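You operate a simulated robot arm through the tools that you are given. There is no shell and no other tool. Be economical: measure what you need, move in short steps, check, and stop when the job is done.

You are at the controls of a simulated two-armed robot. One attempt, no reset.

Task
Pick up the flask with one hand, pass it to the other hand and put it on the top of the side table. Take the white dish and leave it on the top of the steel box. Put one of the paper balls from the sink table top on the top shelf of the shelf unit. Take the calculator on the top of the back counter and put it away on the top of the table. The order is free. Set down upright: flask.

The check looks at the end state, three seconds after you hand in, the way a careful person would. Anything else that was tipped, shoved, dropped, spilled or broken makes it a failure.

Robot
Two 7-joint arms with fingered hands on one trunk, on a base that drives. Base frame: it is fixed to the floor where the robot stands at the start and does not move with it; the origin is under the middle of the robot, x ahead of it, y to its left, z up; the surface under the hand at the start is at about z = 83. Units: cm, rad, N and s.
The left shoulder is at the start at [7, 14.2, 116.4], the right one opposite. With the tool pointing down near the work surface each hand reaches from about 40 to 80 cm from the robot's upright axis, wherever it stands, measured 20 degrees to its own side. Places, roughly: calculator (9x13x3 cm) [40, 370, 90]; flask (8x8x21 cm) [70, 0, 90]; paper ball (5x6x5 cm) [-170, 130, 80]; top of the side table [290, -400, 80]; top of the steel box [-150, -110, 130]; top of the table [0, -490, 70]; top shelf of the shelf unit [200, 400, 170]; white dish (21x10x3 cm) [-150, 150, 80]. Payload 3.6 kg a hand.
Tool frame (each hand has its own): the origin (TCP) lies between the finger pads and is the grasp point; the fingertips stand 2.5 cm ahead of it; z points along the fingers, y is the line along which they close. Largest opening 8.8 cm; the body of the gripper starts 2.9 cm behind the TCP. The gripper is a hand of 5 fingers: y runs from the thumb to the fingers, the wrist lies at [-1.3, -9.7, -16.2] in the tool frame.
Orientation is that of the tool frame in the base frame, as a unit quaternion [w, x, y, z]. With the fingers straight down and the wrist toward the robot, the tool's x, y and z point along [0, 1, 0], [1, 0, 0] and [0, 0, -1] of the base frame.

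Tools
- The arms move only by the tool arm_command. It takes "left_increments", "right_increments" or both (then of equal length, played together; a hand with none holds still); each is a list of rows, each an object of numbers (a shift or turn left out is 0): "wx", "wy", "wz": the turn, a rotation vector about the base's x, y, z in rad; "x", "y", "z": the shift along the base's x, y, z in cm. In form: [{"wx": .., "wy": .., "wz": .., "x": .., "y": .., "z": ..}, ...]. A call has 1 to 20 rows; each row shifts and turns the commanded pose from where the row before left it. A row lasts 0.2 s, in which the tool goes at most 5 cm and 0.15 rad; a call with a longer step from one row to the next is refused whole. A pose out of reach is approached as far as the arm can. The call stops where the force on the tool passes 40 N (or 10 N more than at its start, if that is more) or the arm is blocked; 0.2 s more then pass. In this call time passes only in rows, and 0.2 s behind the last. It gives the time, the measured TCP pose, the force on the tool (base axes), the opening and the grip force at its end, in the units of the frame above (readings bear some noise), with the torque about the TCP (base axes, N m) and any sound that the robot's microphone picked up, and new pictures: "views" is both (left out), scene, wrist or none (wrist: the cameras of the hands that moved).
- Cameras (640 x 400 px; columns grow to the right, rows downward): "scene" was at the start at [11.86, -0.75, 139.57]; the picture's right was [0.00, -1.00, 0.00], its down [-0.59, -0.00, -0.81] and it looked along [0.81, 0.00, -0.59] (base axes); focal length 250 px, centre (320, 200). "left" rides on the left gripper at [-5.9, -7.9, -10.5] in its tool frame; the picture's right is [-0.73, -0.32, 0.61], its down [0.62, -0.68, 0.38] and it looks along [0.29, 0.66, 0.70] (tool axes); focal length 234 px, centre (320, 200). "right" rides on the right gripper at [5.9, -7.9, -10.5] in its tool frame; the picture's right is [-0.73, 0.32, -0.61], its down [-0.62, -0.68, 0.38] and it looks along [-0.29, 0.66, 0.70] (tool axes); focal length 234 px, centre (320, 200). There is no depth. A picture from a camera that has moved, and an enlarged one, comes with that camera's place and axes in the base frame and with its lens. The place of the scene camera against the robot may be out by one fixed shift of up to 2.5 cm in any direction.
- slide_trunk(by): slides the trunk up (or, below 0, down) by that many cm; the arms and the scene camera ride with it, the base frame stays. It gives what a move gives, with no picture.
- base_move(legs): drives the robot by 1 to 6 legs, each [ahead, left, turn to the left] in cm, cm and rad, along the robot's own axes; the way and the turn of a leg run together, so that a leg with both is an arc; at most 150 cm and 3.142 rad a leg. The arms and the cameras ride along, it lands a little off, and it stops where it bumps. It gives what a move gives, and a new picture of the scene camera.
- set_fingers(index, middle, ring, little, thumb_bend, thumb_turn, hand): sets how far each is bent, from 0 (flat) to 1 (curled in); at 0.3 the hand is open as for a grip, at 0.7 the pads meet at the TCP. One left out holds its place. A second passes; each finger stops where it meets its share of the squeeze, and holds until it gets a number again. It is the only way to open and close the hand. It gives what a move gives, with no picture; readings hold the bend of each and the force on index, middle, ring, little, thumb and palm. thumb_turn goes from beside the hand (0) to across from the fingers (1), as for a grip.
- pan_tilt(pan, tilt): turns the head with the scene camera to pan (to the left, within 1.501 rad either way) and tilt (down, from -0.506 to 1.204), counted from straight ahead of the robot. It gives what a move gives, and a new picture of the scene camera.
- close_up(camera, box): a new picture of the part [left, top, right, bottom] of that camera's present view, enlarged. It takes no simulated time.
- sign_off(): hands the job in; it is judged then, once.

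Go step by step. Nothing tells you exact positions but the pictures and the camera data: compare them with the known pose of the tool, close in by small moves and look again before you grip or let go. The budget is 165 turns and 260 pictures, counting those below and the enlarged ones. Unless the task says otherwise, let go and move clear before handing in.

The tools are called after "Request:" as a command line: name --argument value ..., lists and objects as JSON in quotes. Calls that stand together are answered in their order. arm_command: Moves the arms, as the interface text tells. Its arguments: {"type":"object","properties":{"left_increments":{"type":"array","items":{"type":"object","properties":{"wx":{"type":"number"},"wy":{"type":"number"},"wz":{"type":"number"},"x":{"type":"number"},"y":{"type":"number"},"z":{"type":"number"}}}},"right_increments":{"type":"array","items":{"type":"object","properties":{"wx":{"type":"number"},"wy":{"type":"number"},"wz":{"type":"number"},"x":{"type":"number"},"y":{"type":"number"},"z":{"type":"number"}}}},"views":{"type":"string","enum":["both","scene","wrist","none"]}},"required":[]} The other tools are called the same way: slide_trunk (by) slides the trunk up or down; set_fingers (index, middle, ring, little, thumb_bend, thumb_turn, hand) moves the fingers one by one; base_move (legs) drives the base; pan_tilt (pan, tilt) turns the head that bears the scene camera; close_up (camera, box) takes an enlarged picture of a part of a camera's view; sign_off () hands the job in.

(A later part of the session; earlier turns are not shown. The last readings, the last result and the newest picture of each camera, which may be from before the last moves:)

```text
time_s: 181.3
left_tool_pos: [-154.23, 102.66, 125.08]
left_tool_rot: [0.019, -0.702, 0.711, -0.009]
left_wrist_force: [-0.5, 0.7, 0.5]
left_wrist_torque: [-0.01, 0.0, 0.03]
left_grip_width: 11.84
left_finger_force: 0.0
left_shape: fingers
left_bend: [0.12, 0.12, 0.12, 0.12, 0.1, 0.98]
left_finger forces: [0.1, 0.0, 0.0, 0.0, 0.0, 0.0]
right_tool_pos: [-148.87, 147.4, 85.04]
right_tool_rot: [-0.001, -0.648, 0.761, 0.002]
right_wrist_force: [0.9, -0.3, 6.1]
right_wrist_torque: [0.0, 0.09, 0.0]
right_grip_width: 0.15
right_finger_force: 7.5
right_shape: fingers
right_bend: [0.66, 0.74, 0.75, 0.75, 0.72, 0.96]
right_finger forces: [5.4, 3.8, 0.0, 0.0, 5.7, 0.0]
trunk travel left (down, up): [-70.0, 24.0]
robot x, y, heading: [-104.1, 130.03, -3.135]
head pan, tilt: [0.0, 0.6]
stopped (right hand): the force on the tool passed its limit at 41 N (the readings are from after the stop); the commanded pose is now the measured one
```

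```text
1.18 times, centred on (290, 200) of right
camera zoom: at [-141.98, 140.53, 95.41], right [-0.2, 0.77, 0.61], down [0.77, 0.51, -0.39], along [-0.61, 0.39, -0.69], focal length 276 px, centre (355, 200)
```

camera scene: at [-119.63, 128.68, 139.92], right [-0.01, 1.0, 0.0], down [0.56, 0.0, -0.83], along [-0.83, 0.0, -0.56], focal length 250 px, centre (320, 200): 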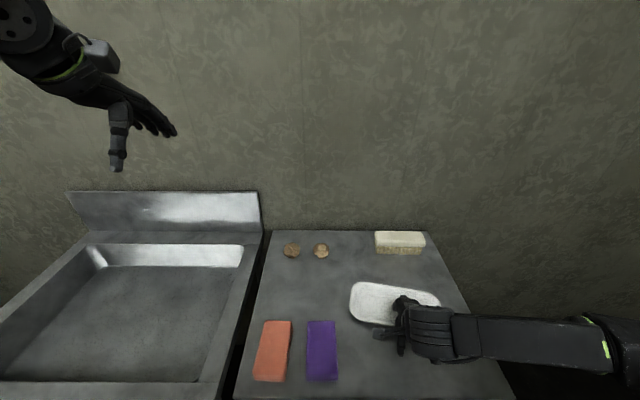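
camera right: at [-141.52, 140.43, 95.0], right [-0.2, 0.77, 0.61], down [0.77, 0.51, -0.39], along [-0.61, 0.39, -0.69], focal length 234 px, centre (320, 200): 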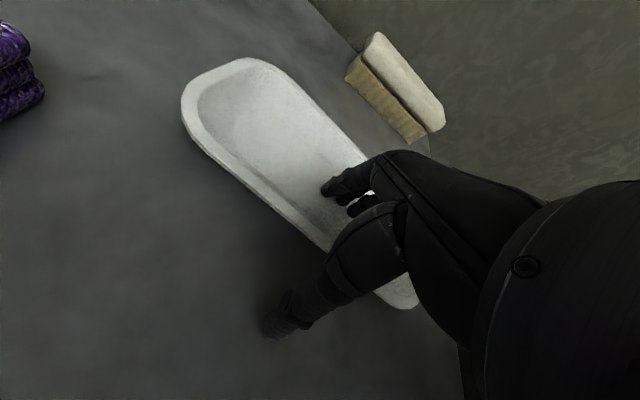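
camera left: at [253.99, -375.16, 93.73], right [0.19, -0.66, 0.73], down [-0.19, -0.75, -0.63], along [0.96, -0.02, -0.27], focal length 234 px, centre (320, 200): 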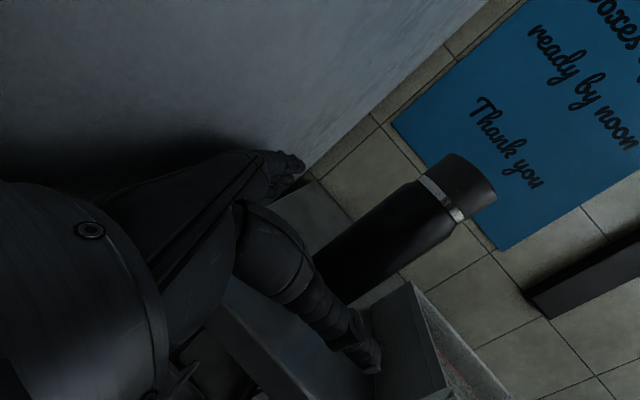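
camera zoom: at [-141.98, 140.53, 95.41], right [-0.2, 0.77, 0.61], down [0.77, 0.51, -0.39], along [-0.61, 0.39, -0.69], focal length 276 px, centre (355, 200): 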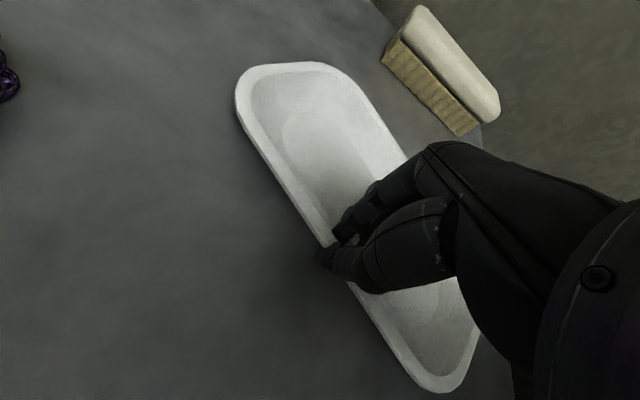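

The hand closed to nearly zero width, so it may or may not have the thin rim. I'll lift a little and look.

Request:
arm_command --right_increments '[{"z": 0.7}, {"z": 0.8}]'

Request:
close_up --camera "scene" --box '[340, 220, 480, 360]'

```text
time_s: 181.9
left_tool_pos: [-154.22, 102.7, 125.11]
left_tool_rot: [0.02, -0.702, 0.712, -0.008]
left_wrist_force: [0.2, 0.0, -1.0]
left_wrist_torque: [0.01, 0.02, -0.01]
left_grip_width: 11.82
left_finger_force: 0.0
left_shape: fingers
left_bend: [0.12, 0.12, 0.12, 0.12, 0.1, 0.98]
left_finger forces: [0.0, 0.0, 0.0, 0.0, 0.1, 0.0]
right_tool_pos: [-148.87, 147.39, 86.41]
right_tool_rot: [-0.001, -0.647, 0.763, 0.002]
right_wrist_force: [-0.1, -0.4, -0.4]
right_wrist_torque: [0.0, 0.01, 0.05]
right_grip_width: 0.04
right_finger_force: 3.6
right_shape: fingers
right_bend: [0.66, 0.74, 0.75, 0.75, 0.73, 0.96]
right_finger forces: [0.2, 3.1, 0.0, 0.1, 3.3, 0.0]
trunk travel left (down, up): [-70.0, 24.0]
robot x, y, heading: [-104.53, 129.7, -3.138]
head pan, tilt: [0.0, 0.6]
camera scene: at [-120.23, 128.86, 139.8], right [-0.01, 1.0, 0.0], down [0.57, 0.0, -0.82], along [-0.82, 0.0, -0.57], focal length 250 px, centre (320, 200)
camera right: at [-141.93, 140.53, 96.96], right [-0.2, 0.77, 0.61], down [0.77, 0.51, -0.39], along [-0.6, 0.39, -0.69], focal length 234 px, centre (320, 200)
```

scene: 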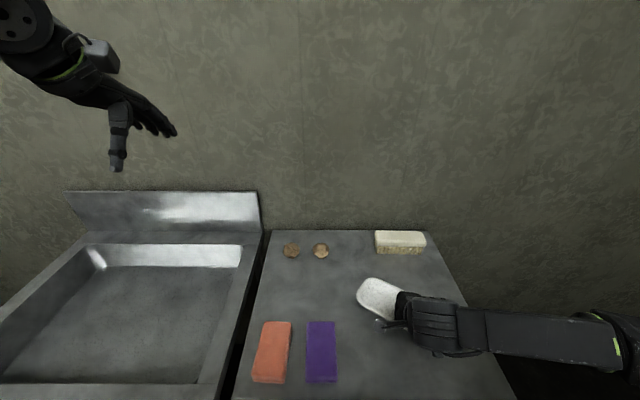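
right: 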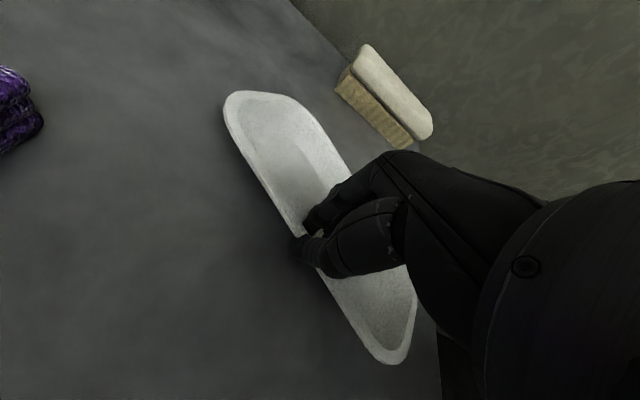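

```text
2.86 times, centred on (410, 290) of scene
camera zoom: at [-120.23, 128.86, 139.8], right [-0.01, 1.0, 0.0], down [0.57, 0.0, -0.82], along [-0.82, 0.0, -0.57], focal length 713 px, centre (63, -57)
```

zoom: 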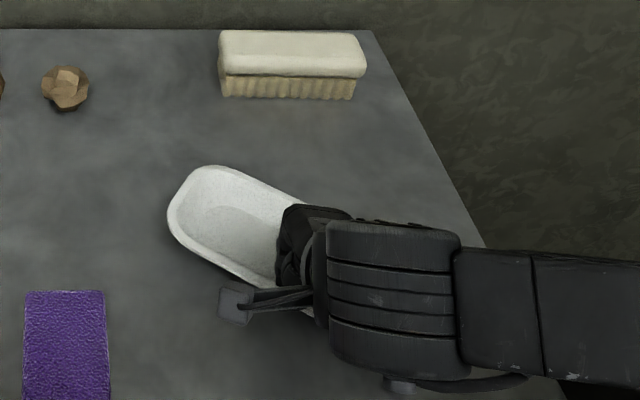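

The rim slipped out and the dish turned a little on the table; nothing else was touched. The fingertips retract as they close, so I need to pre-close the hand and go lower. I'll open, lift and re-measure.

Request:
set_fingers --hand "right" --index 0.5 --middle 0.5 --ring 0.5 --little 0.5 --thumb_bend 0.5

Request:
arm_command --right_increments '[{"z": 1}, {"z": 3}, {"z": 4}, {"z": 5}, {"z": 5, "x": 2, "y": 4}, {"x": 2, "y": 4}]'

Request:
close_up --camera "scene" --box '[320, 220, 480, 380]'

```text
time_s: 182.9
left_tool_pos: [-154.16, 102.67, 125.08]
left_tool_rot: [0.02, -0.702, 0.712, -0.009]
left_wrist_force: [-0.4, 0.2, -1.2]
left_wrist_torque: [-0.04, -0.02, 0.01]
left_grip_width: 11.82
left_finger_force: 0.0
left_shape: fingers
left_bend: [0.12, 0.12, 0.12, 0.12, 0.1, 0.98]
left_finger forces: [0.0, 0.1, 0.0, 0.1, 0.0, 0.1]
right_tool_pos: [-149.02, 147.43, 86.56]
right_tool_rot: [-0.002, -0.648, 0.762, 0.003]
right_wrist_force: [-0.4, -0.7, -0.2]
right_wrist_torque: [0.02, 0.0, 0.01]
right_grip_width: 4.11
right_finger_force: 0.0
right_shape: fingers
right_bend: [0.5, 0.5, 0.5, 0.5, 0.5, 0.97]
right_finger forces: [0.1, 0.0, 0.0, 0.0, 0.1, 0.0]
trunk travel left (down, up): [-70.0, 24.0]
robot x, y, heading: [-104.3, 129.5, -3.136]
head pan, tilt: [0.0, 0.6]
```

```text
refused: row 5 steps farther than a row can; nothing moved
```

```text
2.50 times, centred on (400, 300) of scene
camera zoom: at [-120.21, 128.85, 139.81], right [-0.01, 1.0, 0.0], down [0.57, 0.0, -0.82], along [-0.82, 0.0, -0.57], focal length 624 px, centre (120, -50)
```

zoom: 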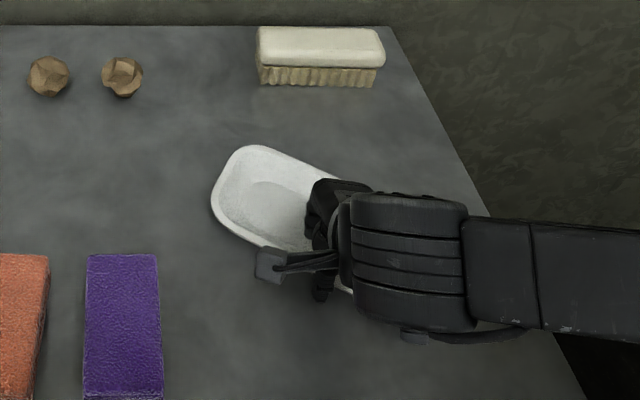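

Request:
arm_command --right_increments '[{"z": 1}, {"z": 3}, {"z": 4}, {"z": 5}, {"z": 3, "x": 1, "y": 3}, {"x": 2, "y": 4}, {"x": 2, "y": 4}]'

Request:
close_up --camera "scene" --box '[320, 220, 480, 380]'

```text
time_s: 184.5
left_tool_pos: [-153.94, 102.79, 125.26]
left_tool_rot: [0.018, -0.703, 0.711, -0.007]
left_wrist_force: [-0.1, -0.1, 0.5]
left_wrist_torque: [0.0, 0.01, -0.01]
left_grip_width: 11.84
left_finger_force: 0.1
left_shape: fingers
left_bend: [0.12, 0.12, 0.12, 0.12, 0.1, 0.98]
left_finger forces: [0.0, 0.0, 0.0, 0.0, 0.1, 0.1]
right_tool_pos: [-144.04, 158.7, 102.66]
right_tool_rot: [-0.001, -0.648, 0.762, 0.001]
right_wrist_force: [1.3, -0.3, 0.7]
right_wrist_torque: [-0.01, 0.04, 0.0]
right_grip_width: 4.12
right_finger_force: 0.1
right_shape: fingers
right_bend: [0.5, 0.5, 0.5, 0.5, 0.5, 0.97]
right_finger forces: [0.0, 0.0, 0.1, 0.0, 0.0, 0.1]
right hand out of reach, approached as far as the arm can: row 7
trunk travel left (down, up): [-70.0, 24.0]
robot x, y, heading: [-104.24, 129.81, -3.135]
head pan, tilt: [0.0, 0.6]
camera scene: at [-120.02, 128.95, 139.84], right [-0.01, 1.0, 0.0], down [0.56, 0.0, -0.83], along [-0.83, -0.01, -0.56], focal length 250 px, centre (320, 200)
camera right: at [-137.04, 151.79, 113.04], right [-0.2, 0.77, 0.61], down [0.77, 0.51, -0.39], along [-0.6, 0.39, -0.69], focal length 234 px, centre (320, 200)
```

scene: 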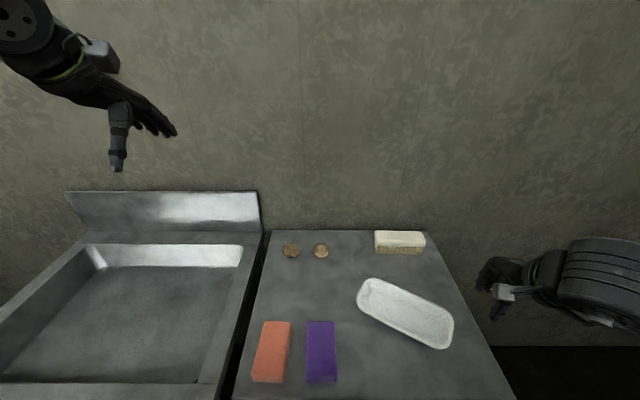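
right: 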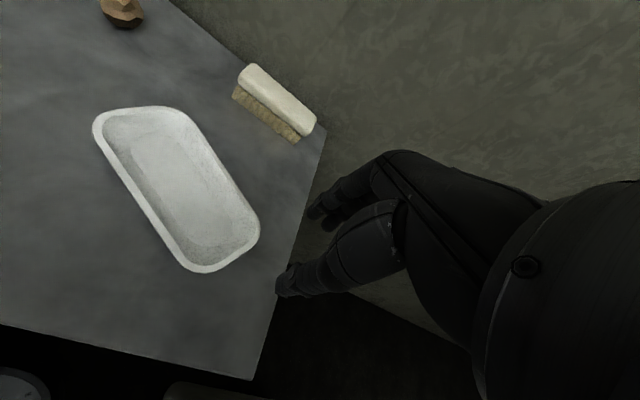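

```text
2.50 times, centred on (400, 300) of scene
camera zoom: at [-120.02, 128.95, 139.84], right [-0.01, 1.0, 0.0], down [0.56, 0.0, -0.83], along [-0.83, -0.01, -0.56], focal length 624 px, centre (120, -50)
```

zoom: 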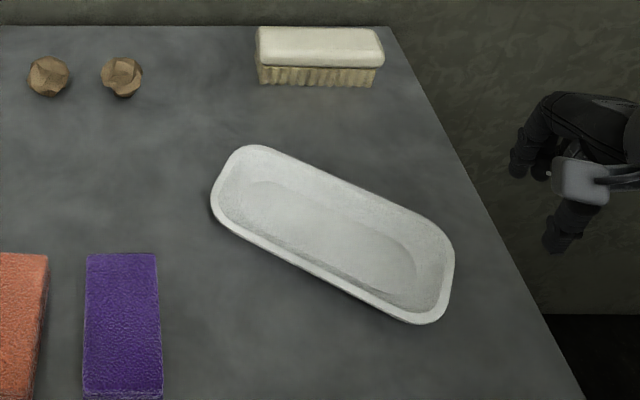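

The dish now lies with its long axis about 0.53 rad from y, near-rim midpoint at about [−148.8, 146.9]. I'll align the hand, pre-closed to 4 cm, and come down to z≈88.

Request:
arm_command --right_increments '[{"x": -1.6, "y": -3.9, "wz": -0.13}, {"x": -1.6, "y": -3.9, "wz": -0.12}, {"x": -1.7, "y": -4, "wz": -0.12}, {"z": -4}, {"z": -4}, {"z": -4}, {"z": -2.5}]'

Request:
close_up --camera "scene" --box '[320, 220, 480, 380]'

```text
time_s: 186.1
left_tool_pos: [-154.21, 102.74, 125.03]
left_tool_rot: [0.02, -0.702, 0.712, -0.009]
left_wrist_force: [-0.1, -0.8, -0.6]
left_wrist_torque: [0.0, -0.04, 0.04]
left_grip_width: 11.79
left_finger_force: 0.0
left_shape: fingers
left_bend: [0.12, 0.12, 0.12, 0.12, 0.1, 0.98]
left_finger forces: [0.0, 0.0, 0.0, 0.0, 0.1, 0.0]
right_tool_pos: [-149.23, 146.61, 87.96]
right_tool_rot: [-0.001, -0.496, 0.868, 0.001]
right_wrist_force: [0.0, -1.1, 0.5]
right_wrist_torque: [0.01, 0.02, 0.07]
right_grip_width: 4.14
right_finger_force: 0.0
right_shape: fingers
right_bend: [0.5, 0.5, 0.5, 0.5, 0.5, 0.98]
right_finger forces: [0.0, 0.0, 0.0, 0.0, 0.0, 0.1]
trunk travel left (down, up): [-70.0, 24.0]
robot x, y, heading: [-104.64, 129.42, -3.137]
head pan, tilt: [0.0, 0.6]
camera scene: at [-120.24, 128.93, 139.81], right [-0.01, 1.0, 0.0], down [0.57, 0.0, -0.82], along [-0.82, -0.01, -0.57], focal length 250 px, centre (320, 200)
camera right: at [-145.27, 137.83, 98.45], right [0.09, 0.79, 0.61], down [0.9, 0.19, -0.39], along [-0.42, 0.58, -0.69], focal length 234 px, centre (320, 200)
```

scene: 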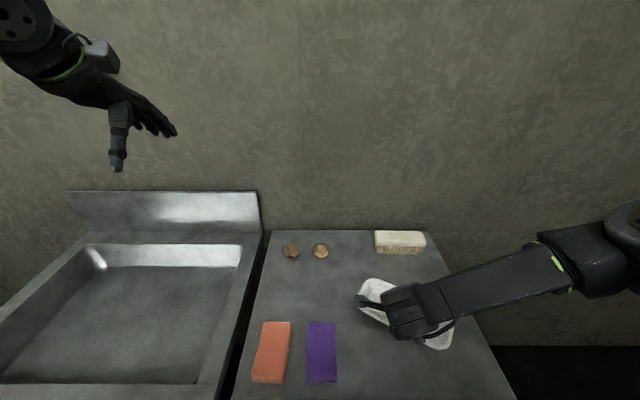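
right: 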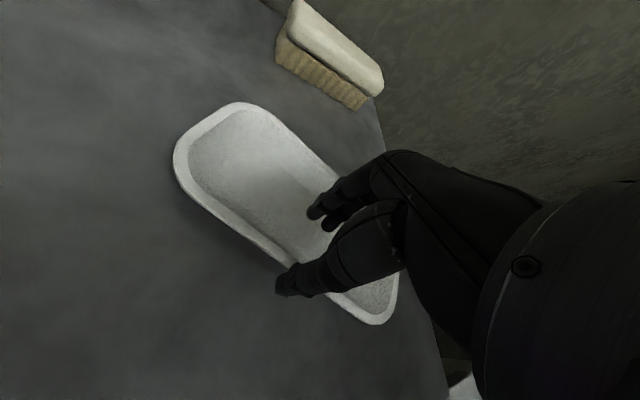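

```text
2.50 times, centred on (400, 300) of scene
camera zoom: at [-120.24, 128.93, 139.81], right [-0.01, 1.0, 0.0], down [0.57, 0.0, -0.82], along [-0.82, -0.01, -0.57], focal length 624 px, centre (120, -50)
```

zoom: 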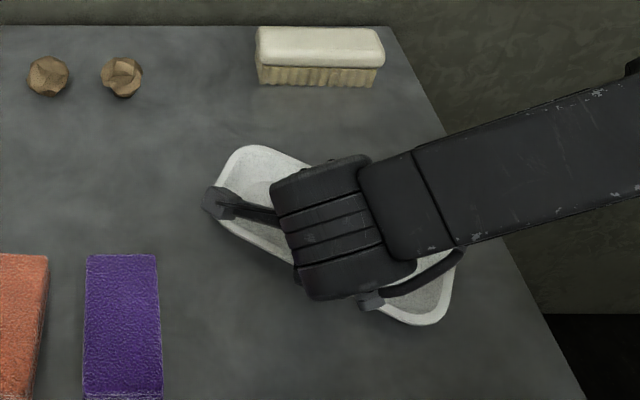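

The hand straddles the rim. I'll lower it gently to about z=83.3.

Request:
arm_command --right_increments '[{"z": -1.5}, {"z": -1.2}, {"z": -0.8}, {"z": -0.6}, {"z": -0.5}]' --views "wrist"

```text
time_s: 187.0
left_tool_pos: [-153.9, 102.71, 125.23]
left_tool_rot: [0.02, -0.701, 0.712, -0.007]
left_wrist_force: [0.0, -0.2, -0.9]
left_wrist_torque: [0.0, -0.02, -0.02]
left_grip_width: 11.8
left_finger_force: 0.0
left_shape: fingers
left_bend: [0.12, 0.12, 0.12, 0.12, 0.1, 0.98]
left_finger forces: [0.0, 0.0, 0.0, 0.0, 0.0, 0.0]
right_tool_pos: [-149.5, 146.72, 85.17]
right_tool_rot: [-0.009, -0.496, 0.868, 0.008]
right_wrist_force: [6.0, 2.5, 34.7]
right_wrist_torque: [0.52, 0.76, -0.14]
right_grip_width: 3.96
right_finger_force: 17.2
right_shape: fingers
right_bend: [0.52, 0.49, 0.5, 0.5, 0.5, 0.98]
right_finger forces: [20.4, 13.9, 0.0, 0.1, 0.1, 0.1]
trunk travel left (down, up): [-70.0, 24.0]
robot x, y, heading: [-104.37, 129.63, -3.134]
head pan, tilt: [0.0, 0.6]
stopped in row 4 (right hand): the force on the tool passed its limit at 44 N (the readings are from after the stop); the commanded pose is now the measured one
camera right: at [-145.3, 137.75, 95.46], right [0.11, 0.79, 0.61], down [0.89, 0.19, -0.4], along [-0.43, 0.59, -0.68], focal length 234 px, centre (320, 200)
```

right: 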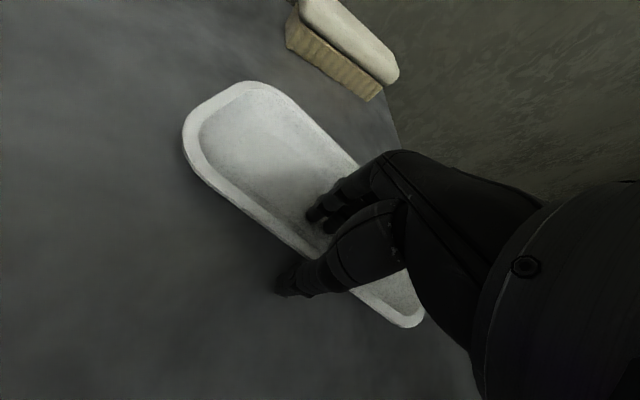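

The index and middle fingers rest on the dish floor. I'll ease up slightly and close in stages, watching the forces.

Request:
arm_command --right_increments '[{"z": 0.4}]' --views "none"

Request:
set_fingers --hand "right" --thumb_bend 0.62 --index 0.6 --middle 0.6 --ring 0.6 --little 0.6

Request:
close_up --camera "right" --box '[170, 60, 450, 340]'

```text
time_s: 187.4
left_tool_pos: [-154.17, 102.7, 125.07]
left_tool_rot: [0.021, -0.702, 0.712, -0.007]
left_wrist_force: [-0.7, -0.4, 0.9]
left_wrist_torque: [0.03, -0.04, -0.03]
left_grip_width: 11.82
left_finger_force: 0.0
left_shape: fingers
left_bend: [0.12, 0.12, 0.12, 0.12, 0.1, 0.98]
left_finger forces: [0.1, 0.0, 0.0, 0.0, 0.0, 0.1]
right_tool_pos: [-149.44, 146.76, 85.14]
right_tool_rot: [-0.005, -0.497, 0.868, 0.005]
right_wrist_force: [0.3, 1.2, 13.5]
right_wrist_torque: [0.29, 0.25, -0.07]
right_grip_width: 4.05
right_finger_force: 6.7
right_shape: fingers
right_bend: [0.51, 0.49, 0.5, 0.5, 0.5, 0.98]
right_finger forces: [1.2, 12.2, 0.1, 0.0, 0.0, 0.0]
trunk travel left (down, up): [-70.0, 24.0]
robot x, y, heading: [-104.16, 129.43, -3.136]
head pan, tilt: [0.0, 0.6]
```

```text
time_s: 188.4
left_tool_pos: [-154.05, 102.63, 125.15]
left_tool_rot: [0.019, -0.702, 0.712, -0.009]
left_wrist_force: [-0.8, 0.1, -0.1]
left_wrist_torque: [-0.04, 0.01, 0.01]
left_grip_width: 11.82
left_finger_force: 0.1
left_shape: fingers
left_bend: [0.12, 0.12, 0.12, 0.12, 0.1, 0.98]
left_finger forces: [0.0, 0.0, 0.0, 0.0, 0.0, 0.0]
right_tool_pos: [-149.58, 146.7, 85.25]
right_tool_rot: [-0.006, -0.496, 0.868, 0.005]
right_wrist_force: [-3.4, 2.6, 11.7]
right_wrist_torque: [0.23, 0.27, 0.06]
right_grip_width: 1.79
right_finger_force: 6.1
right_shape: fingers
right_bend: [0.6, 0.56, 0.6, 0.6, 0.62, 0.98]
right_finger forces: [0.1, 11.6, 0.0, 0.0, 0.1, 0.0]
trunk travel left (down, up): [-70.0, 24.0]
robot x, y, heading: [-104.44, 129.59, -3.137]
head pan, tilt: [0.0, 0.6]
```

```text
1.43 times, centred on (310, 200) of right
camera zoom: at [-145.39, 137.8, 95.58], right [0.1, 0.79, 0.61], down [0.9, 0.19, -0.4], along [-0.43, 0.59, -0.69], focal length 334 px, centre (334, 200)
```

zoom: 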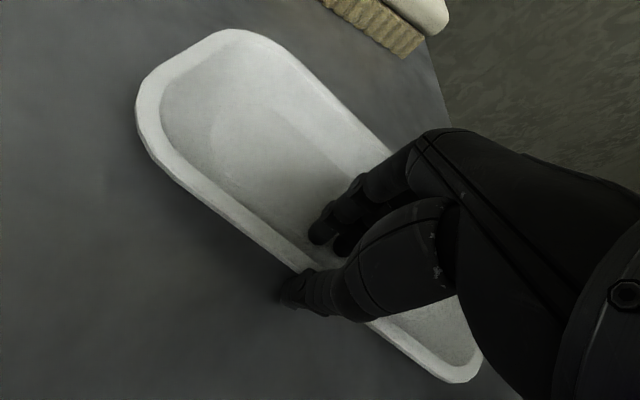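

The middle finger is on the inner wall and the thumb outside. I'll continue closing.

Request:
set_fingers --hand "right" --thumb_bend 0.85 --index 0.8 --middle 0.8 --ring 0.8 --little 0.8

Request:
close_up --camera "right" --box '[170, 60, 450, 340]'

```text
time_s: 189.4
left_tool_pos: [-154.23, 102.75, 125.14]
left_tool_rot: [0.019, -0.702, 0.712, -0.007]
left_wrist_force: [0.9, -0.8, 0.1]
left_wrist_torque: [0.01, -0.01, 0.01]
left_grip_width: 11.8
left_finger_force: 0.1
left_shape: fingers
left_bend: [0.12, 0.12, 0.12, 0.12, 0.1, 0.98]
left_finger forces: [0.1, 0.0, 0.0, 0.1, 0.0, 0.0]
right_tool_pos: [-149.39, 146.76, 85.06]
right_tool_rot: [-0.006, -0.496, 0.868, 0.005]
right_wrist_force: [0.4, 0.2, 0.4]
right_wrist_torque: [0.12, 0.0, -0.01]
right_grip_width: 0.01
right_finger_force: 14.9
right_shape: fingers
right_bend: [0.74, 0.79, 0.8, 0.8, 0.73, 0.94]
right_finger forces: [8.5, 6.5, 0.1, 0.0, 14.7, 0.0]
trunk travel left (down, up): [-70.0, 24.0]
robot x, y, heading: [-104.61, 129.34, -3.137]
head pan, tilt: [0.0, 0.6]
```

```text
1.43 times, centred on (310, 200) of right
camera zoom: at [-145.43, 137.8, 95.55], right [0.1, 0.79, 0.61], down [0.9, 0.19, -0.4], along [-0.43, 0.59, -0.69], focal length 334 px, centre (334, 200)
```

zoom: 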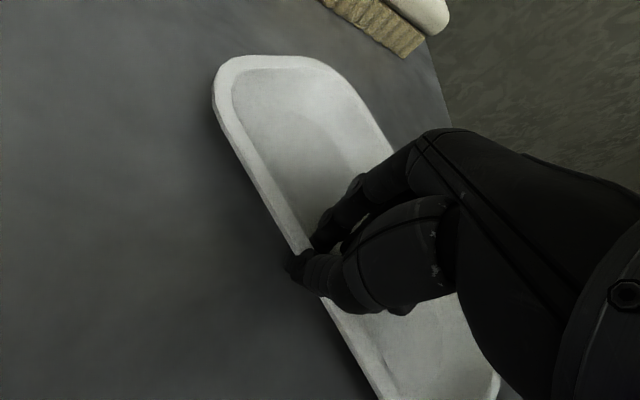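

Request:
arm_command --right_increments '[{"z": 0.8}, {"z": 1}, {"z": 1}]'

Request:
close_up --camera "scene" --box '[320, 220, 480, 380]'

```text
time_s: 190.2
left_tool_pos: [-154.17, 102.77, 125.11]
left_tool_rot: [0.019, -0.702, 0.712, -0.009]
left_wrist_force: [0.6, 0.0, 0.3]
left_wrist_torque: [0.01, 0.01, 0.03]
left_grip_width: 11.8
left_finger_force: 0.2
left_shape: fingers
left_bend: [0.12, 0.12, 0.12, 0.12, 0.1, 0.98]
left_finger forces: [0.0, 0.1, 0.0, 0.1, 0.0, 0.0]
right_tool_pos: [-149.53, 146.55, 87.95]
right_tool_rot: [-0.004, -0.497, 0.868, 0.005]
right_wrist_force: [-1.3, 0.8, -0.2]
right_wrist_torque: [-0.01, -0.01, 0.05]
right_grip_width: 0.01
right_finger_force: 11.5
right_shape: fingers
right_bend: [0.74, 0.8, 0.8, 0.8, 0.76, 0.94]
right_finger forces: [9.5, 2.0, 0.1, 0.0, 11.5, 0.0]
trunk travel left (down, up): [-70.0, 24.0]
robot x, y, heading: [-104.44, 129.84, -3.136]
head pan, tilt: [0.0, 0.6]
camera scene: at [-120.22, 128.86, 139.81], right [-0.01, 1.0, 0.0], down [0.57, 0.0, -0.82], along [-0.82, 0.0, -0.57], focal length 250 px, centre (320, 200)
camera right: at [-145.44, 137.77, 98.36], right [0.1, 0.79, 0.61], down [0.9, 0.19, -0.4], along [-0.43, 0.59, -0.69], focal length 234 px, centre (320, 200)
```

scene: 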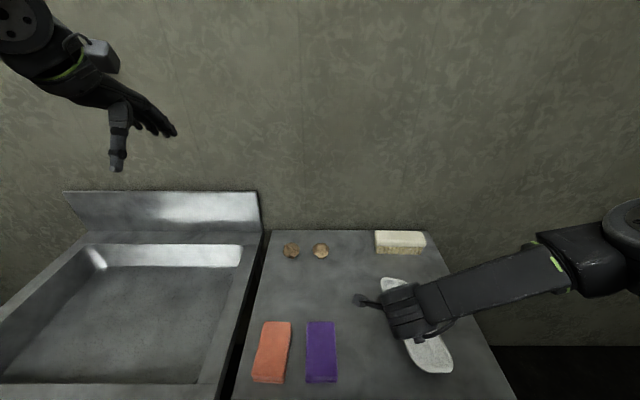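
right: 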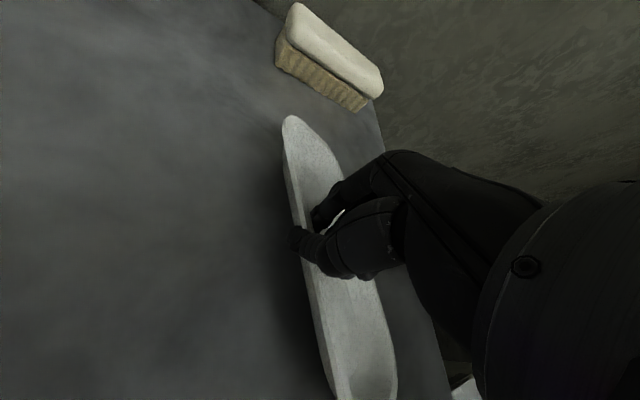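

```text
2.50 times, centred on (400, 300) of scene
camera zoom: at [-120.22, 128.86, 139.81], right [-0.01, 1.0, 0.0], down [0.57, 0.0, -0.82], along [-0.82, 0.0, -0.57], focal length 624 px, centre (120, -50)
```

zoom: 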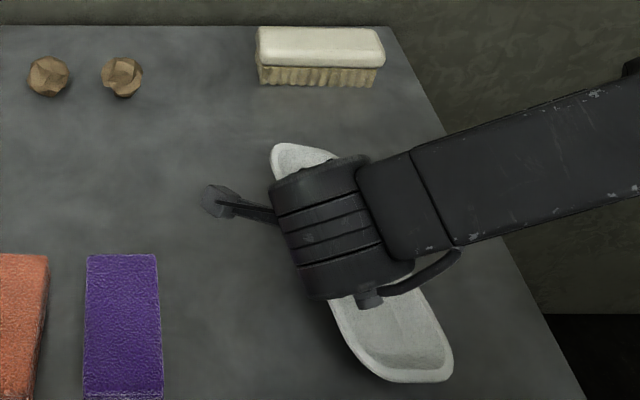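

The rim is only pinched by the index and thumb, so the dish pivots. That isn't secure. I'll set it back down, release, and take it across its 10 cm width with the hand opened wide.

Request:
arm_command --right_increments '[{"z": -1}, {"z": -1}, {"z": -0.8}]' --views "none"

Request:
set_fingers --hand "right" --thumb_bend 0.5 --index 0.55 --middle 0.55 --ring 0.55 --little 0.55

Request:
arm_command --right_increments '[{"z": 1.5}, {"z": 4}, {"z": 4}, {"z": 4}, {"z": 3, "x": 1, "y": 2}, {"x": 2, "y": 4}, {"x": 1, "y": 3}]'

Request:
set_fingers --hand "right" --thumb_bend 0.06 --index 0.06 --middle 0.06 --ring 0.06 --little 0.06

Request:
close_up --camera "scene" --box '[320, 220, 480, 380]'

Request:
close_up --camera "right" --box '[0, 0, 640, 400]'

```text
time_s: 191.0
left_tool_pos: [-154.11, 102.58, 125.23]
left_tool_rot: [0.02, -0.701, 0.713, -0.008]
left_wrist_force: [0.7, 1.1, 0.5]
left_wrist_torque: [0.01, 0.01, -0.01]
left_grip_width: 11.79
left_finger_force: 0.0
left_shape: fingers
left_bend: [0.12, 0.12, 0.12, 0.12, 0.1, 0.98]
left_finger forces: [0.0, 0.0, 0.0, 0.0, 0.1, 0.0]
right_tool_pos: [-149.38, 146.73, 85.13]
right_tool_rot: [-0.006, -0.496, 0.868, 0.006]
right_wrist_force: [-0.2, -1.0, 5.3]
right_wrist_torque: [0.33, 0.21, -0.07]
right_grip_width: 0.02
right_finger_force: 20.3
right_shape: fingers
right_bend: [0.74, 0.8, 0.8, 0.8, 0.75, 0.92]
right_finger forces: [20.6, 0.0, 0.1, 0.1, 19.2, 0.1]
trunk travel left (down, up): [-70.0, 24.0]
robot x, y, heading: [-104.31, 129.77, -3.137]
head pan, tilt: [0.0, 0.6]
```

```text
time_s: 192.0
left_tool_pos: [-154.13, 102.59, 125.14]
left_tool_rot: [0.02, -0.702, 0.712, -0.007]
left_wrist_force: [-0.1, -0.1, 0.0]
left_wrist_torque: [0.01, 0.01, 0.02]
left_grip_width: 11.8
left_finger_force: 0.0
left_shape: fingers
left_bend: [0.12, 0.12, 0.12, 0.12, 0.1, 0.98]
left_finger forces: [0.0, 0.0, 0.0, 0.0, 0.0, 0.1]
right_tool_pos: [-149.39, 146.65, 85.13]
right_tool_rot: [-0.006, -0.496, 0.868, 0.005]
right_wrist_force: [2.1, -1.6, 7.7]
right_wrist_torque: [0.05, 0.07, -0.01]
right_grip_width: 3.44
right_finger_force: 3.9
right_shape: fingers
right_bend: [0.56, 0.57, 0.55, 0.55, 0.5, 0.97]
right_finger forces: [3.5, 3.7, 0.1, 0.0, 0.1, 0.0]
trunk travel left (down, up): [-70.0, 24.0]
robot x, y, heading: [-104.51, 129.58, -3.139]
head pan, tilt: [0.0, 0.6]
```

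```text
time_s: 193.6
left_tool_pos: [-154.14, 102.87, 125.1]
left_tool_rot: [0.019, -0.702, 0.712, -0.008]
left_wrist_force: [-0.1, 0.1, 1.2]
left_wrist_torque: [0.01, 0.02, -0.03]
left_grip_width: 11.82
left_finger_force: 0.1
left_shape: fingers
left_bend: [0.12, 0.12, 0.12, 0.12, 0.1, 0.98]
left_finger forces: [0.1, 0.1, 0.0, 0.0, 0.0, 0.0]
right_tool_pos: [-145.35, 155.98, 101.62]
right_tool_rot: [-0.006, -0.496, 0.869, 0.005]
right_wrist_force: [-0.1, 0.5, 0.2]
right_wrist_torque: [0.03, 0.02, 0.03]
right_grip_width: 3.59
right_finger_force: 0.0
right_shape: fingers
right_bend: [0.55, 0.55, 0.55, 0.55, 0.5, 0.97]
right_finger forces: [0.0, 0.0, 0.0, 0.0, 0.0, 0.0]
trunk travel left (down, up): [-70.0, 24.0]
robot x, y, heading: [-104.68, 129.74, -3.131]
head pan, tilt: [0.0, 0.6]
camera scene: at [-120.11, 128.98, 139.82], right [-0.01, 1.0, 0.0], down [0.56, 0.0, -0.83], along [-0.83, -0.01, -0.56], focal length 250 px, centre (320, 200)
camera right: at [-141.38, 147.1, 112.01], right [0.1, 0.79, 0.61], down [0.9, 0.19, -0.4], along [-0.43, 0.58, -0.69], focal length 234 px, centre (320, 200)
```

scene: 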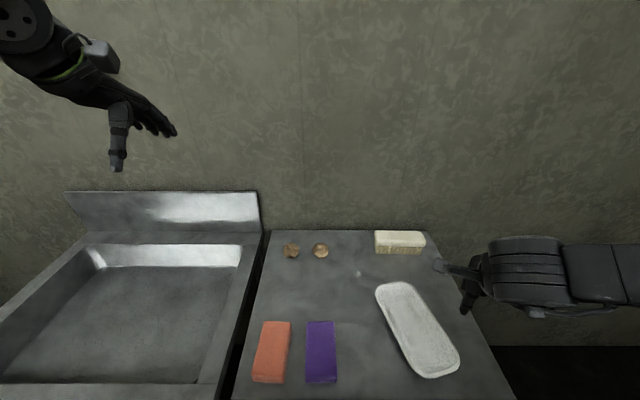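
right: 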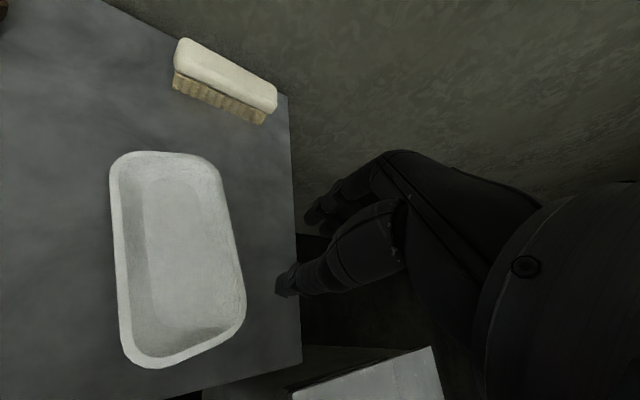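

```text
time_s: 194.6
left_tool_pos: [-154.15, 102.67, 125.1]
left_tool_rot: [0.019, -0.702, 0.712, -0.008]
left_wrist_force: [-0.2, 0.0, -1.1]
left_wrist_torque: [0.01, 0.01, -0.01]
left_grip_width: 11.8
left_finger_force: 0.0
left_shape: fingers
left_bend: [0.12, 0.12, 0.12, 0.12, 0.1, 0.98]
left_finger forces: [0.0, 0.1, 0.0, 0.0, 0.0, 0.1]
right_tool_pos: [-145.55, 155.85, 101.57]
right_tool_rot: [-0.006, -0.496, 0.868, 0.005]
right_wrist_force: [0.2, -0.8, 0.3]
right_wrist_torque: [0.01, -0.02, 0.03]
right_grip_width: 12.49
right_finger_force: 0.1
right_shape: fingers
right_bend: [0.06, 0.06, 0.06, 0.06, 0.06, 0.97]
right_finger forces: [0.0, 0.0, 0.0, 0.0, 0.0, 0.0]
trunk travel left (down, up): [-70.0, 24.0]
robot x, y, heading: [-104.36, 129.59, -3.14]
head pan, tilt: [0.0, 0.6]
```

```text
2.50 times, centred on (400, 300) of scene
camera zoom: at [-120.2, 128.88, 139.81], right [-0.01, 1.0, 0.0], down [0.56, 0.0, -0.83], along [-0.83, 0.0, -0.56], focal length 624 px, centre (120, -50)
```

zoom: 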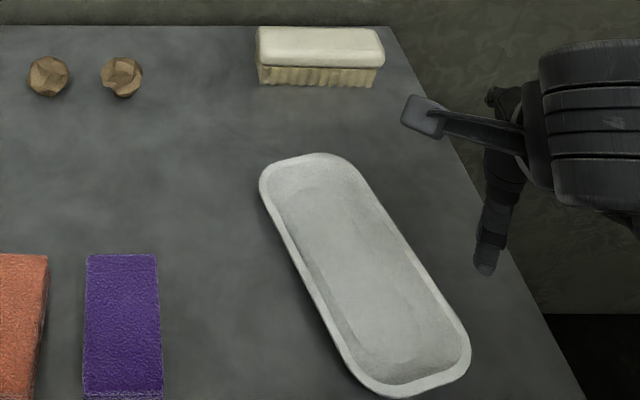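

```text
1.00 times, centred on (320, 200) of right (not enlarged: the box is as wide or as high as the picture)
camera zoom: at [-141.47, 147.01, 111.99], right [0.1, 0.79, 0.61], down [0.9, 0.19, -0.4], along [-0.43, 0.59, -0.69], focal length 234 px, centre (320, 200)
```

zoom: 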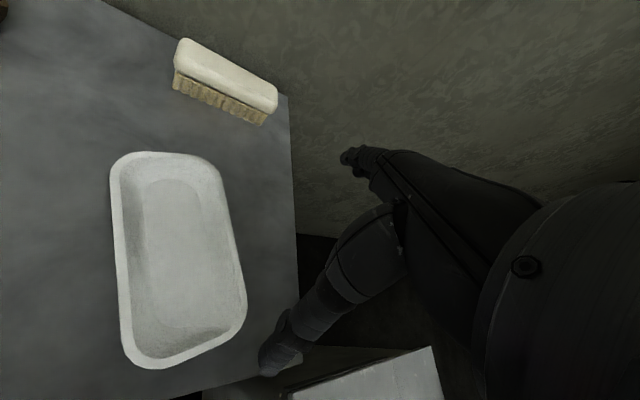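

The dish now points mostly toward me. Its centre is at about [−150, 151] and its long axis is 0.26 rad off x. I'll turn the right hand so thumb and fingers span its width, and view from z≈97.

Request:
arm_command --right_increments '[{"wz": -0.13, "x": -0.8, "y": -0.8}, {"wz": -0.13, "x": -0.8, "y": -0.8}, {"wz": -0.13, "x": -0.8, "y": -0.8}, {"wz": -0.13, "x": -0.8, "y": -0.8}, {"wz": -0.13, "x": -0.8, "y": -0.8}, {"wz": -0.13, "x": -0.5, "y": -0.8}, {"z": -4}]'

Request:
close_up --camera "scene" --box '[320, 220, 480, 380]'

```text
time_s: 196.2
left_tool_pos: [-154.34, 103.03, 125.05]
left_tool_rot: [0.02, -0.701, 0.713, -0.009]
left_wrist_force: [-0.1, 0.6, 0.2]
left_wrist_torque: [0.01, 0.02, 0.01]
left_grip_width: 11.81
left_finger_force: 0.0
left_shape: fingers
left_bend: [0.12, 0.12, 0.12, 0.12, 0.1, 0.98]
left_finger forces: [0.0, 0.1, 0.0, 0.1, 0.0, 0.0]
right_tool_pos: [-150.19, 151.1, 97.48]
right_tool_rot: [-0.002, -0.128, 0.992, 0.006]
right_wrist_force: [-0.1, 0.1, -0.4]
right_wrist_torque: [0.01, -0.01, 0.02]
right_grip_width: 12.53
right_finger_force: 0.1
right_shape: fingers
right_bend: [0.06, 0.06, 0.06, 0.06, 0.06, 0.97]
right_finger forces: [0.0, 0.0, 0.0, 0.0, 0.1, 0.0]
trunk travel left (down, up): [-70.0, 24.0]
robot x, y, heading: [-104.81, 129.61, -3.143]
head pan, tilt: [0.0, 0.6]
camera scene: at [-120.4, 128.98, 139.8], right [-0.01, 1.0, 0.0], down [0.57, 0.0, -0.82], along [-0.82, -0.01, -0.57], focal length 250 px, centre (320, 200)
camera right: at [-153.65, 141.98, 107.92], right [0.62, 0.49, 0.61], down [0.77, -0.5, -0.39], along [0.11, 0.72, -0.69], focal length 234 px, centre (320, 200)
```

scene: 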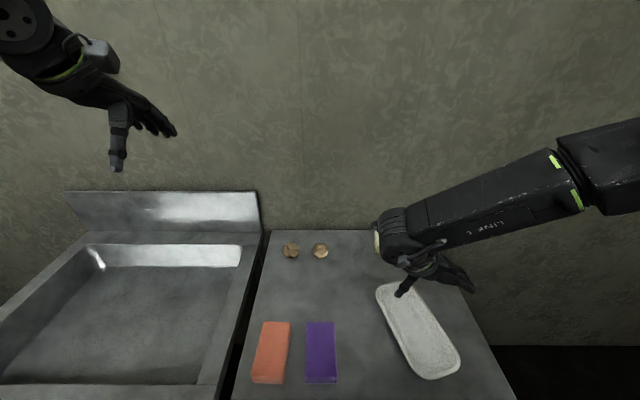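
right: 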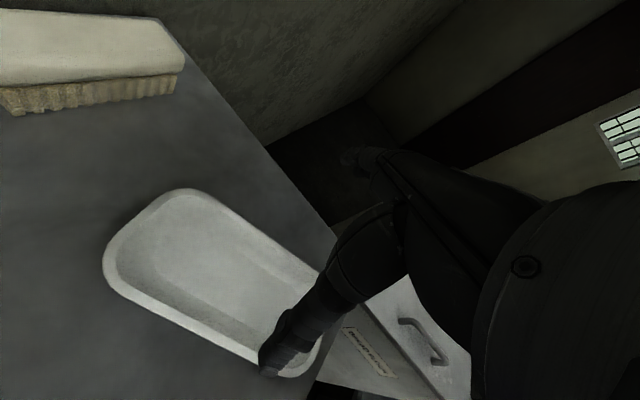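

```text
2.50 times, centred on (400, 300) of scene
camera zoom: at [-120.4, 128.98, 139.8], right [-0.01, 1.0, 0.0], down [0.57, 0.0, -0.82], along [-0.82, -0.01, -0.57], focal length 624 px, centre (120, -50)
```

zoom: 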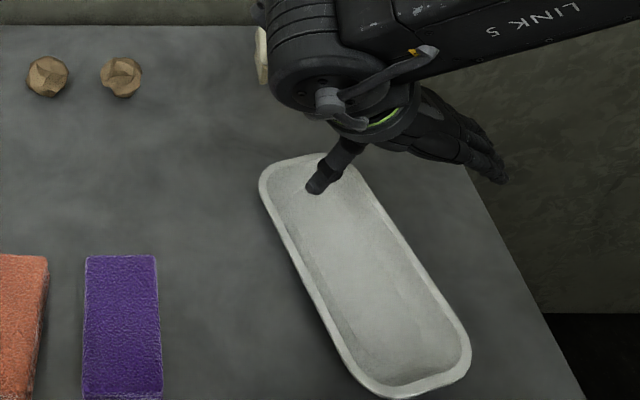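

The hand is centred on the dish, with the rim near z≈84.6. I'll lower it with the hand wide open, thumb and fingers passing outside the rims.

Request:
arm_command --right_increments '[{"z": -3}, {"z": -3}, {"z": -2}, {"z": -1}]'

Request:
close_up --camera "scene" --box '[320, 220, 480, 380]'

```text
time_s: 197.2
left_tool_pos: [-154.19, 102.73, 125.01]
left_tool_rot: [0.02, -0.701, 0.712, -0.008]
left_wrist_force: [-0.2, 0.0, -0.1]
left_wrist_torque: [-0.01, -0.05, -0.01]
left_grip_width: 11.8
left_finger_force: 0.0
left_shape: fingers
left_bend: [0.12, 0.12, 0.12, 0.12, 0.1, 0.98]
left_finger forces: [0.1, 0.0, 0.0, 0.1, 0.0, 0.1]
right_tool_pos: [-150.06, 150.87, 88.58]
right_tool_rot: [-0.002, -0.129, 0.992, 0.006]
right_wrist_force: [0.6, -0.4, 0.5]
right_wrist_torque: [0.01, -0.02, -0.01]
right_grip_width: 12.52
right_finger_force: 0.1
right_shape: fingers
right_bend: [0.06, 0.06, 0.06, 0.06, 0.06, 0.97]
right_finger forces: [0.0, 0.0, 0.0, 0.1, 0.0, 0.0]
trunk travel left (down, up): [-70.0, 24.0]
robot x, y, heading: [-104.63, 129.72, -3.135]
head pan, tilt: [0.0, 0.6]
camera scene: at [-120.26, 128.87, 139.81], right [-0.01, 1.0, 0.0], down [0.57, 0.0, -0.82], along [-0.82, 0.0, -0.57], focal length 250 px, centre (320, 200)
camera right: at [-153.5, 141.84, 98.98], right [0.62, 0.49, 0.61], down [0.77, -0.49, -0.4], along [0.11, 0.72, -0.69], focal length 234 px, centre (320, 200)
```

scene: 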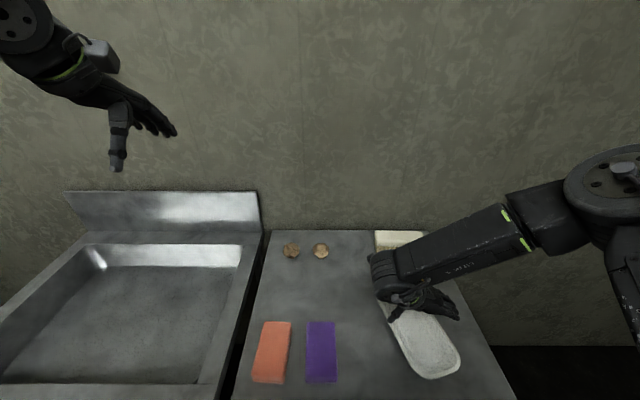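
right: 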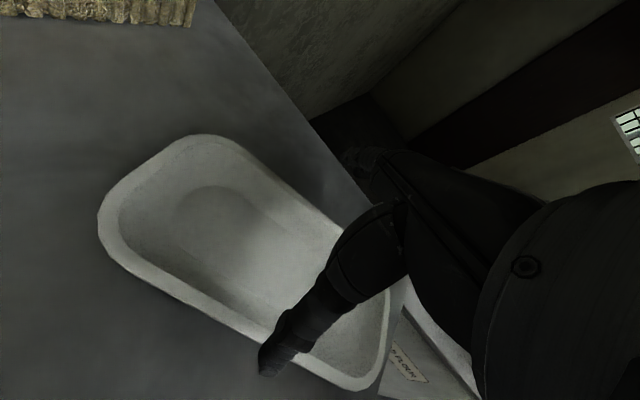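

```text
2.50 times, centred on (400, 300) of scene
camera zoom: at [-120.26, 128.87, 139.81], right [-0.01, 1.0, 0.0], down [0.57, 0.0, -0.82], along [-0.82, 0.0, -0.57], focal length 624 px, centre (120, -50)
```

zoom: 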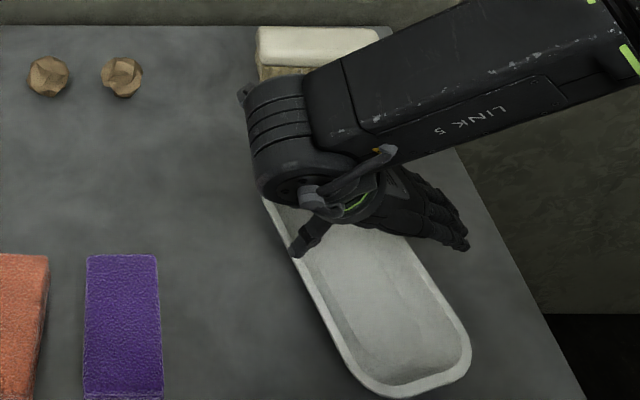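

Margins are about 0.7 cm on each side. I'll make a 0.2 cm correction and descend.

Request:
arm_command --right_increments '[{"x": 0.05, "y": -0.2, "z": -1}, {"z": -1}, {"z": -0.8}, {"z": -0.6}]' --views "wrist"

```text
time_s: 198.2
left_tool_pos: [-154.23, 102.67, 125.07]
left_tool_rot: [0.019, -0.702, 0.712, -0.007]
left_wrist_force: [1.2, -0.6, -0.1]
left_wrist_torque: [-0.01, 0.01, 0.0]
left_grip_width: 11.79
left_finger_force: 0.0
left_shape: fingers
left_bend: [0.12, 0.12, 0.12, 0.12, 0.1, 0.98]
left_finger forces: [0.0, 0.0, 0.0, 0.0, 0.0, 0.0]
right_tool_pos: [-150.09, 150.6, 85.24]
right_tool_rot: [-0.003, -0.129, 0.992, 0.007]
right_wrist_force: [-0.3, 0.5, -0.6]
right_wrist_torque: [-0.05, -0.01, 0.0]
right_grip_width: 12.52
right_finger_force: 0.0
right_shape: fingers
right_bend: [0.06, 0.06, 0.06, 0.06, 0.06, 0.97]
right_finger forces: [0.0, 0.1, 0.1, 0.0, 0.0, 0.1]
trunk travel left (down, up): [-70.0, 24.0]
robot x, y, heading: [-104.33, 130.1, -3.133]
head pan, tilt: [0.0, 0.6]
camera right: at [-153.46, 141.59, 95.62], right [0.62, 0.49, 0.61], down [0.77, -0.49, -0.4], along [0.11, 0.72, -0.69], focal length 234 px, centre (320, 200)
```

right: 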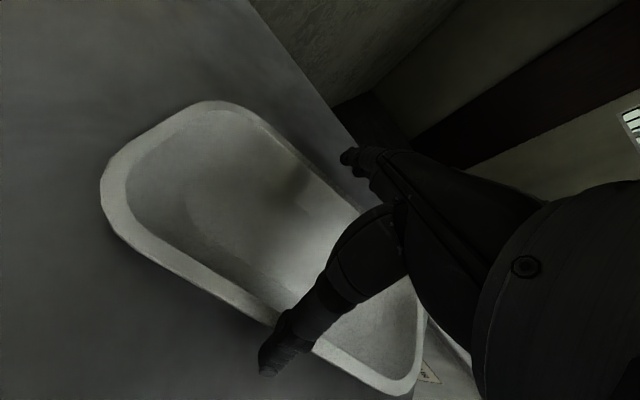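

The thumb and fingers are outside the rims with no contact. I'll go a bit lower, then close.

Request:
arm_command --right_increments '[{"z": -0.6}, {"z": -0.5}, {"z": -0.4}]' --views "none"

Request:
set_fingers --hand "right" --thumb_bend 0.4 --index 0.4 --middle 0.4 --ring 0.4 --little 0.4

Request:
close_up --camera "right" --box '[0, 0, 640, 400]'

```text
time_s: 199.0
left_tool_pos: [-154.01, 102.65, 125.11]
left_tool_rot: [0.02, -0.702, 0.712, -0.008]
left_wrist_force: [0.6, 0.1, 0.0]
left_wrist_torque: [0.01, -0.01, 0.0]
left_grip_width: 11.81
left_finger_force: 0.0
left_shape: fingers
left_bend: [0.12, 0.12, 0.12, 0.12, 0.1, 0.98]
left_finger forces: [0.0, 0.0, 0.0, 0.1, 0.0, 0.0]
right_tool_pos: [-149.92, 150.68, 83.76]
right_tool_rot: [-0.003, -0.128, 0.992, 0.007]
right_wrist_force: [0.6, -2.4, 5.6]
right_wrist_torque: [-0.29, -0.06, -0.03]
right_grip_width: 12.64
right_finger_force: 3.1
right_shape: fingers
right_bend: [0.06, 0.06, 0.06, 0.06, 0.02, 0.97]
right_finger forces: [0.0, 0.2, 0.0, 0.0, 5.7, 0.0]
trunk travel left (down, up): [-70.0, 24.0]
robot x, y, heading: [-104.48, 129.5, -3.136]
head pan, tilt: [0.0, 0.6]
```

```text
time_s: 200.0
left_tool_pos: [-153.8, 102.52, 125.16]
left_tool_rot: [0.019, -0.702, 0.712, -0.007]
left_wrist_force: [-0.3, 0.4, -0.1]
left_wrist_torque: [0.01, 0.01, -0.02]
left_grip_width: 11.8
left_finger_force: 0.0
left_shape: fingers
left_bend: [0.12, 0.12, 0.12, 0.12, 0.1, 0.98]
left_finger forces: [0.1, 0.0, 0.0, 0.0, 0.1, 0.0]
right_tool_pos: [-150.02, 150.72, 84.16]
right_tool_rot: [-0.008, -0.129, 0.992, 0.01]
right_wrist_force: [1.4, 3.4, 30.0]
right_wrist_torque: [1.17, -0.2, 0.41]
right_grip_width: 10.89
right_finger_force: 31.2
right_shape: fingers
right_bend: [0.2, 0.28, 0.24, 0.25, 0.17, 0.97]
right_finger forces: [9.0, 11.1, 10.1, 10.2, 21.4, 0.0]
trunk travel left (down, up): [-70.0, 24.0]
robot x, y, heading: [-104.89, 129.42, -3.135]
head pan, tilt: [0.0, 0.6]
stopped (right hand): the force on the tool passed its limit at 41 N (the readings are from after the stop); the commanded pose is now the measured one
```

```text
1.00 times, centred on (320, 200) of right (not enlarged: the box is as wide or as high as the picture)
camera zoom: at [-153.33, 141.55, 94.54], right [0.63, 0.49, 0.61], down [0.77, -0.49, -0.41], along [0.1, 0.72, -0.69], focal length 234 px, centre (320, 200)
```

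zoom: 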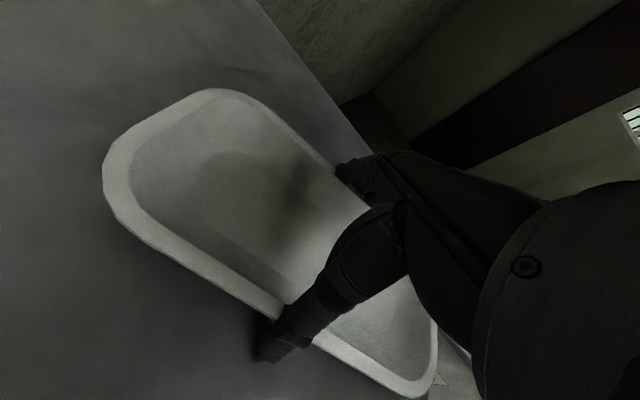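

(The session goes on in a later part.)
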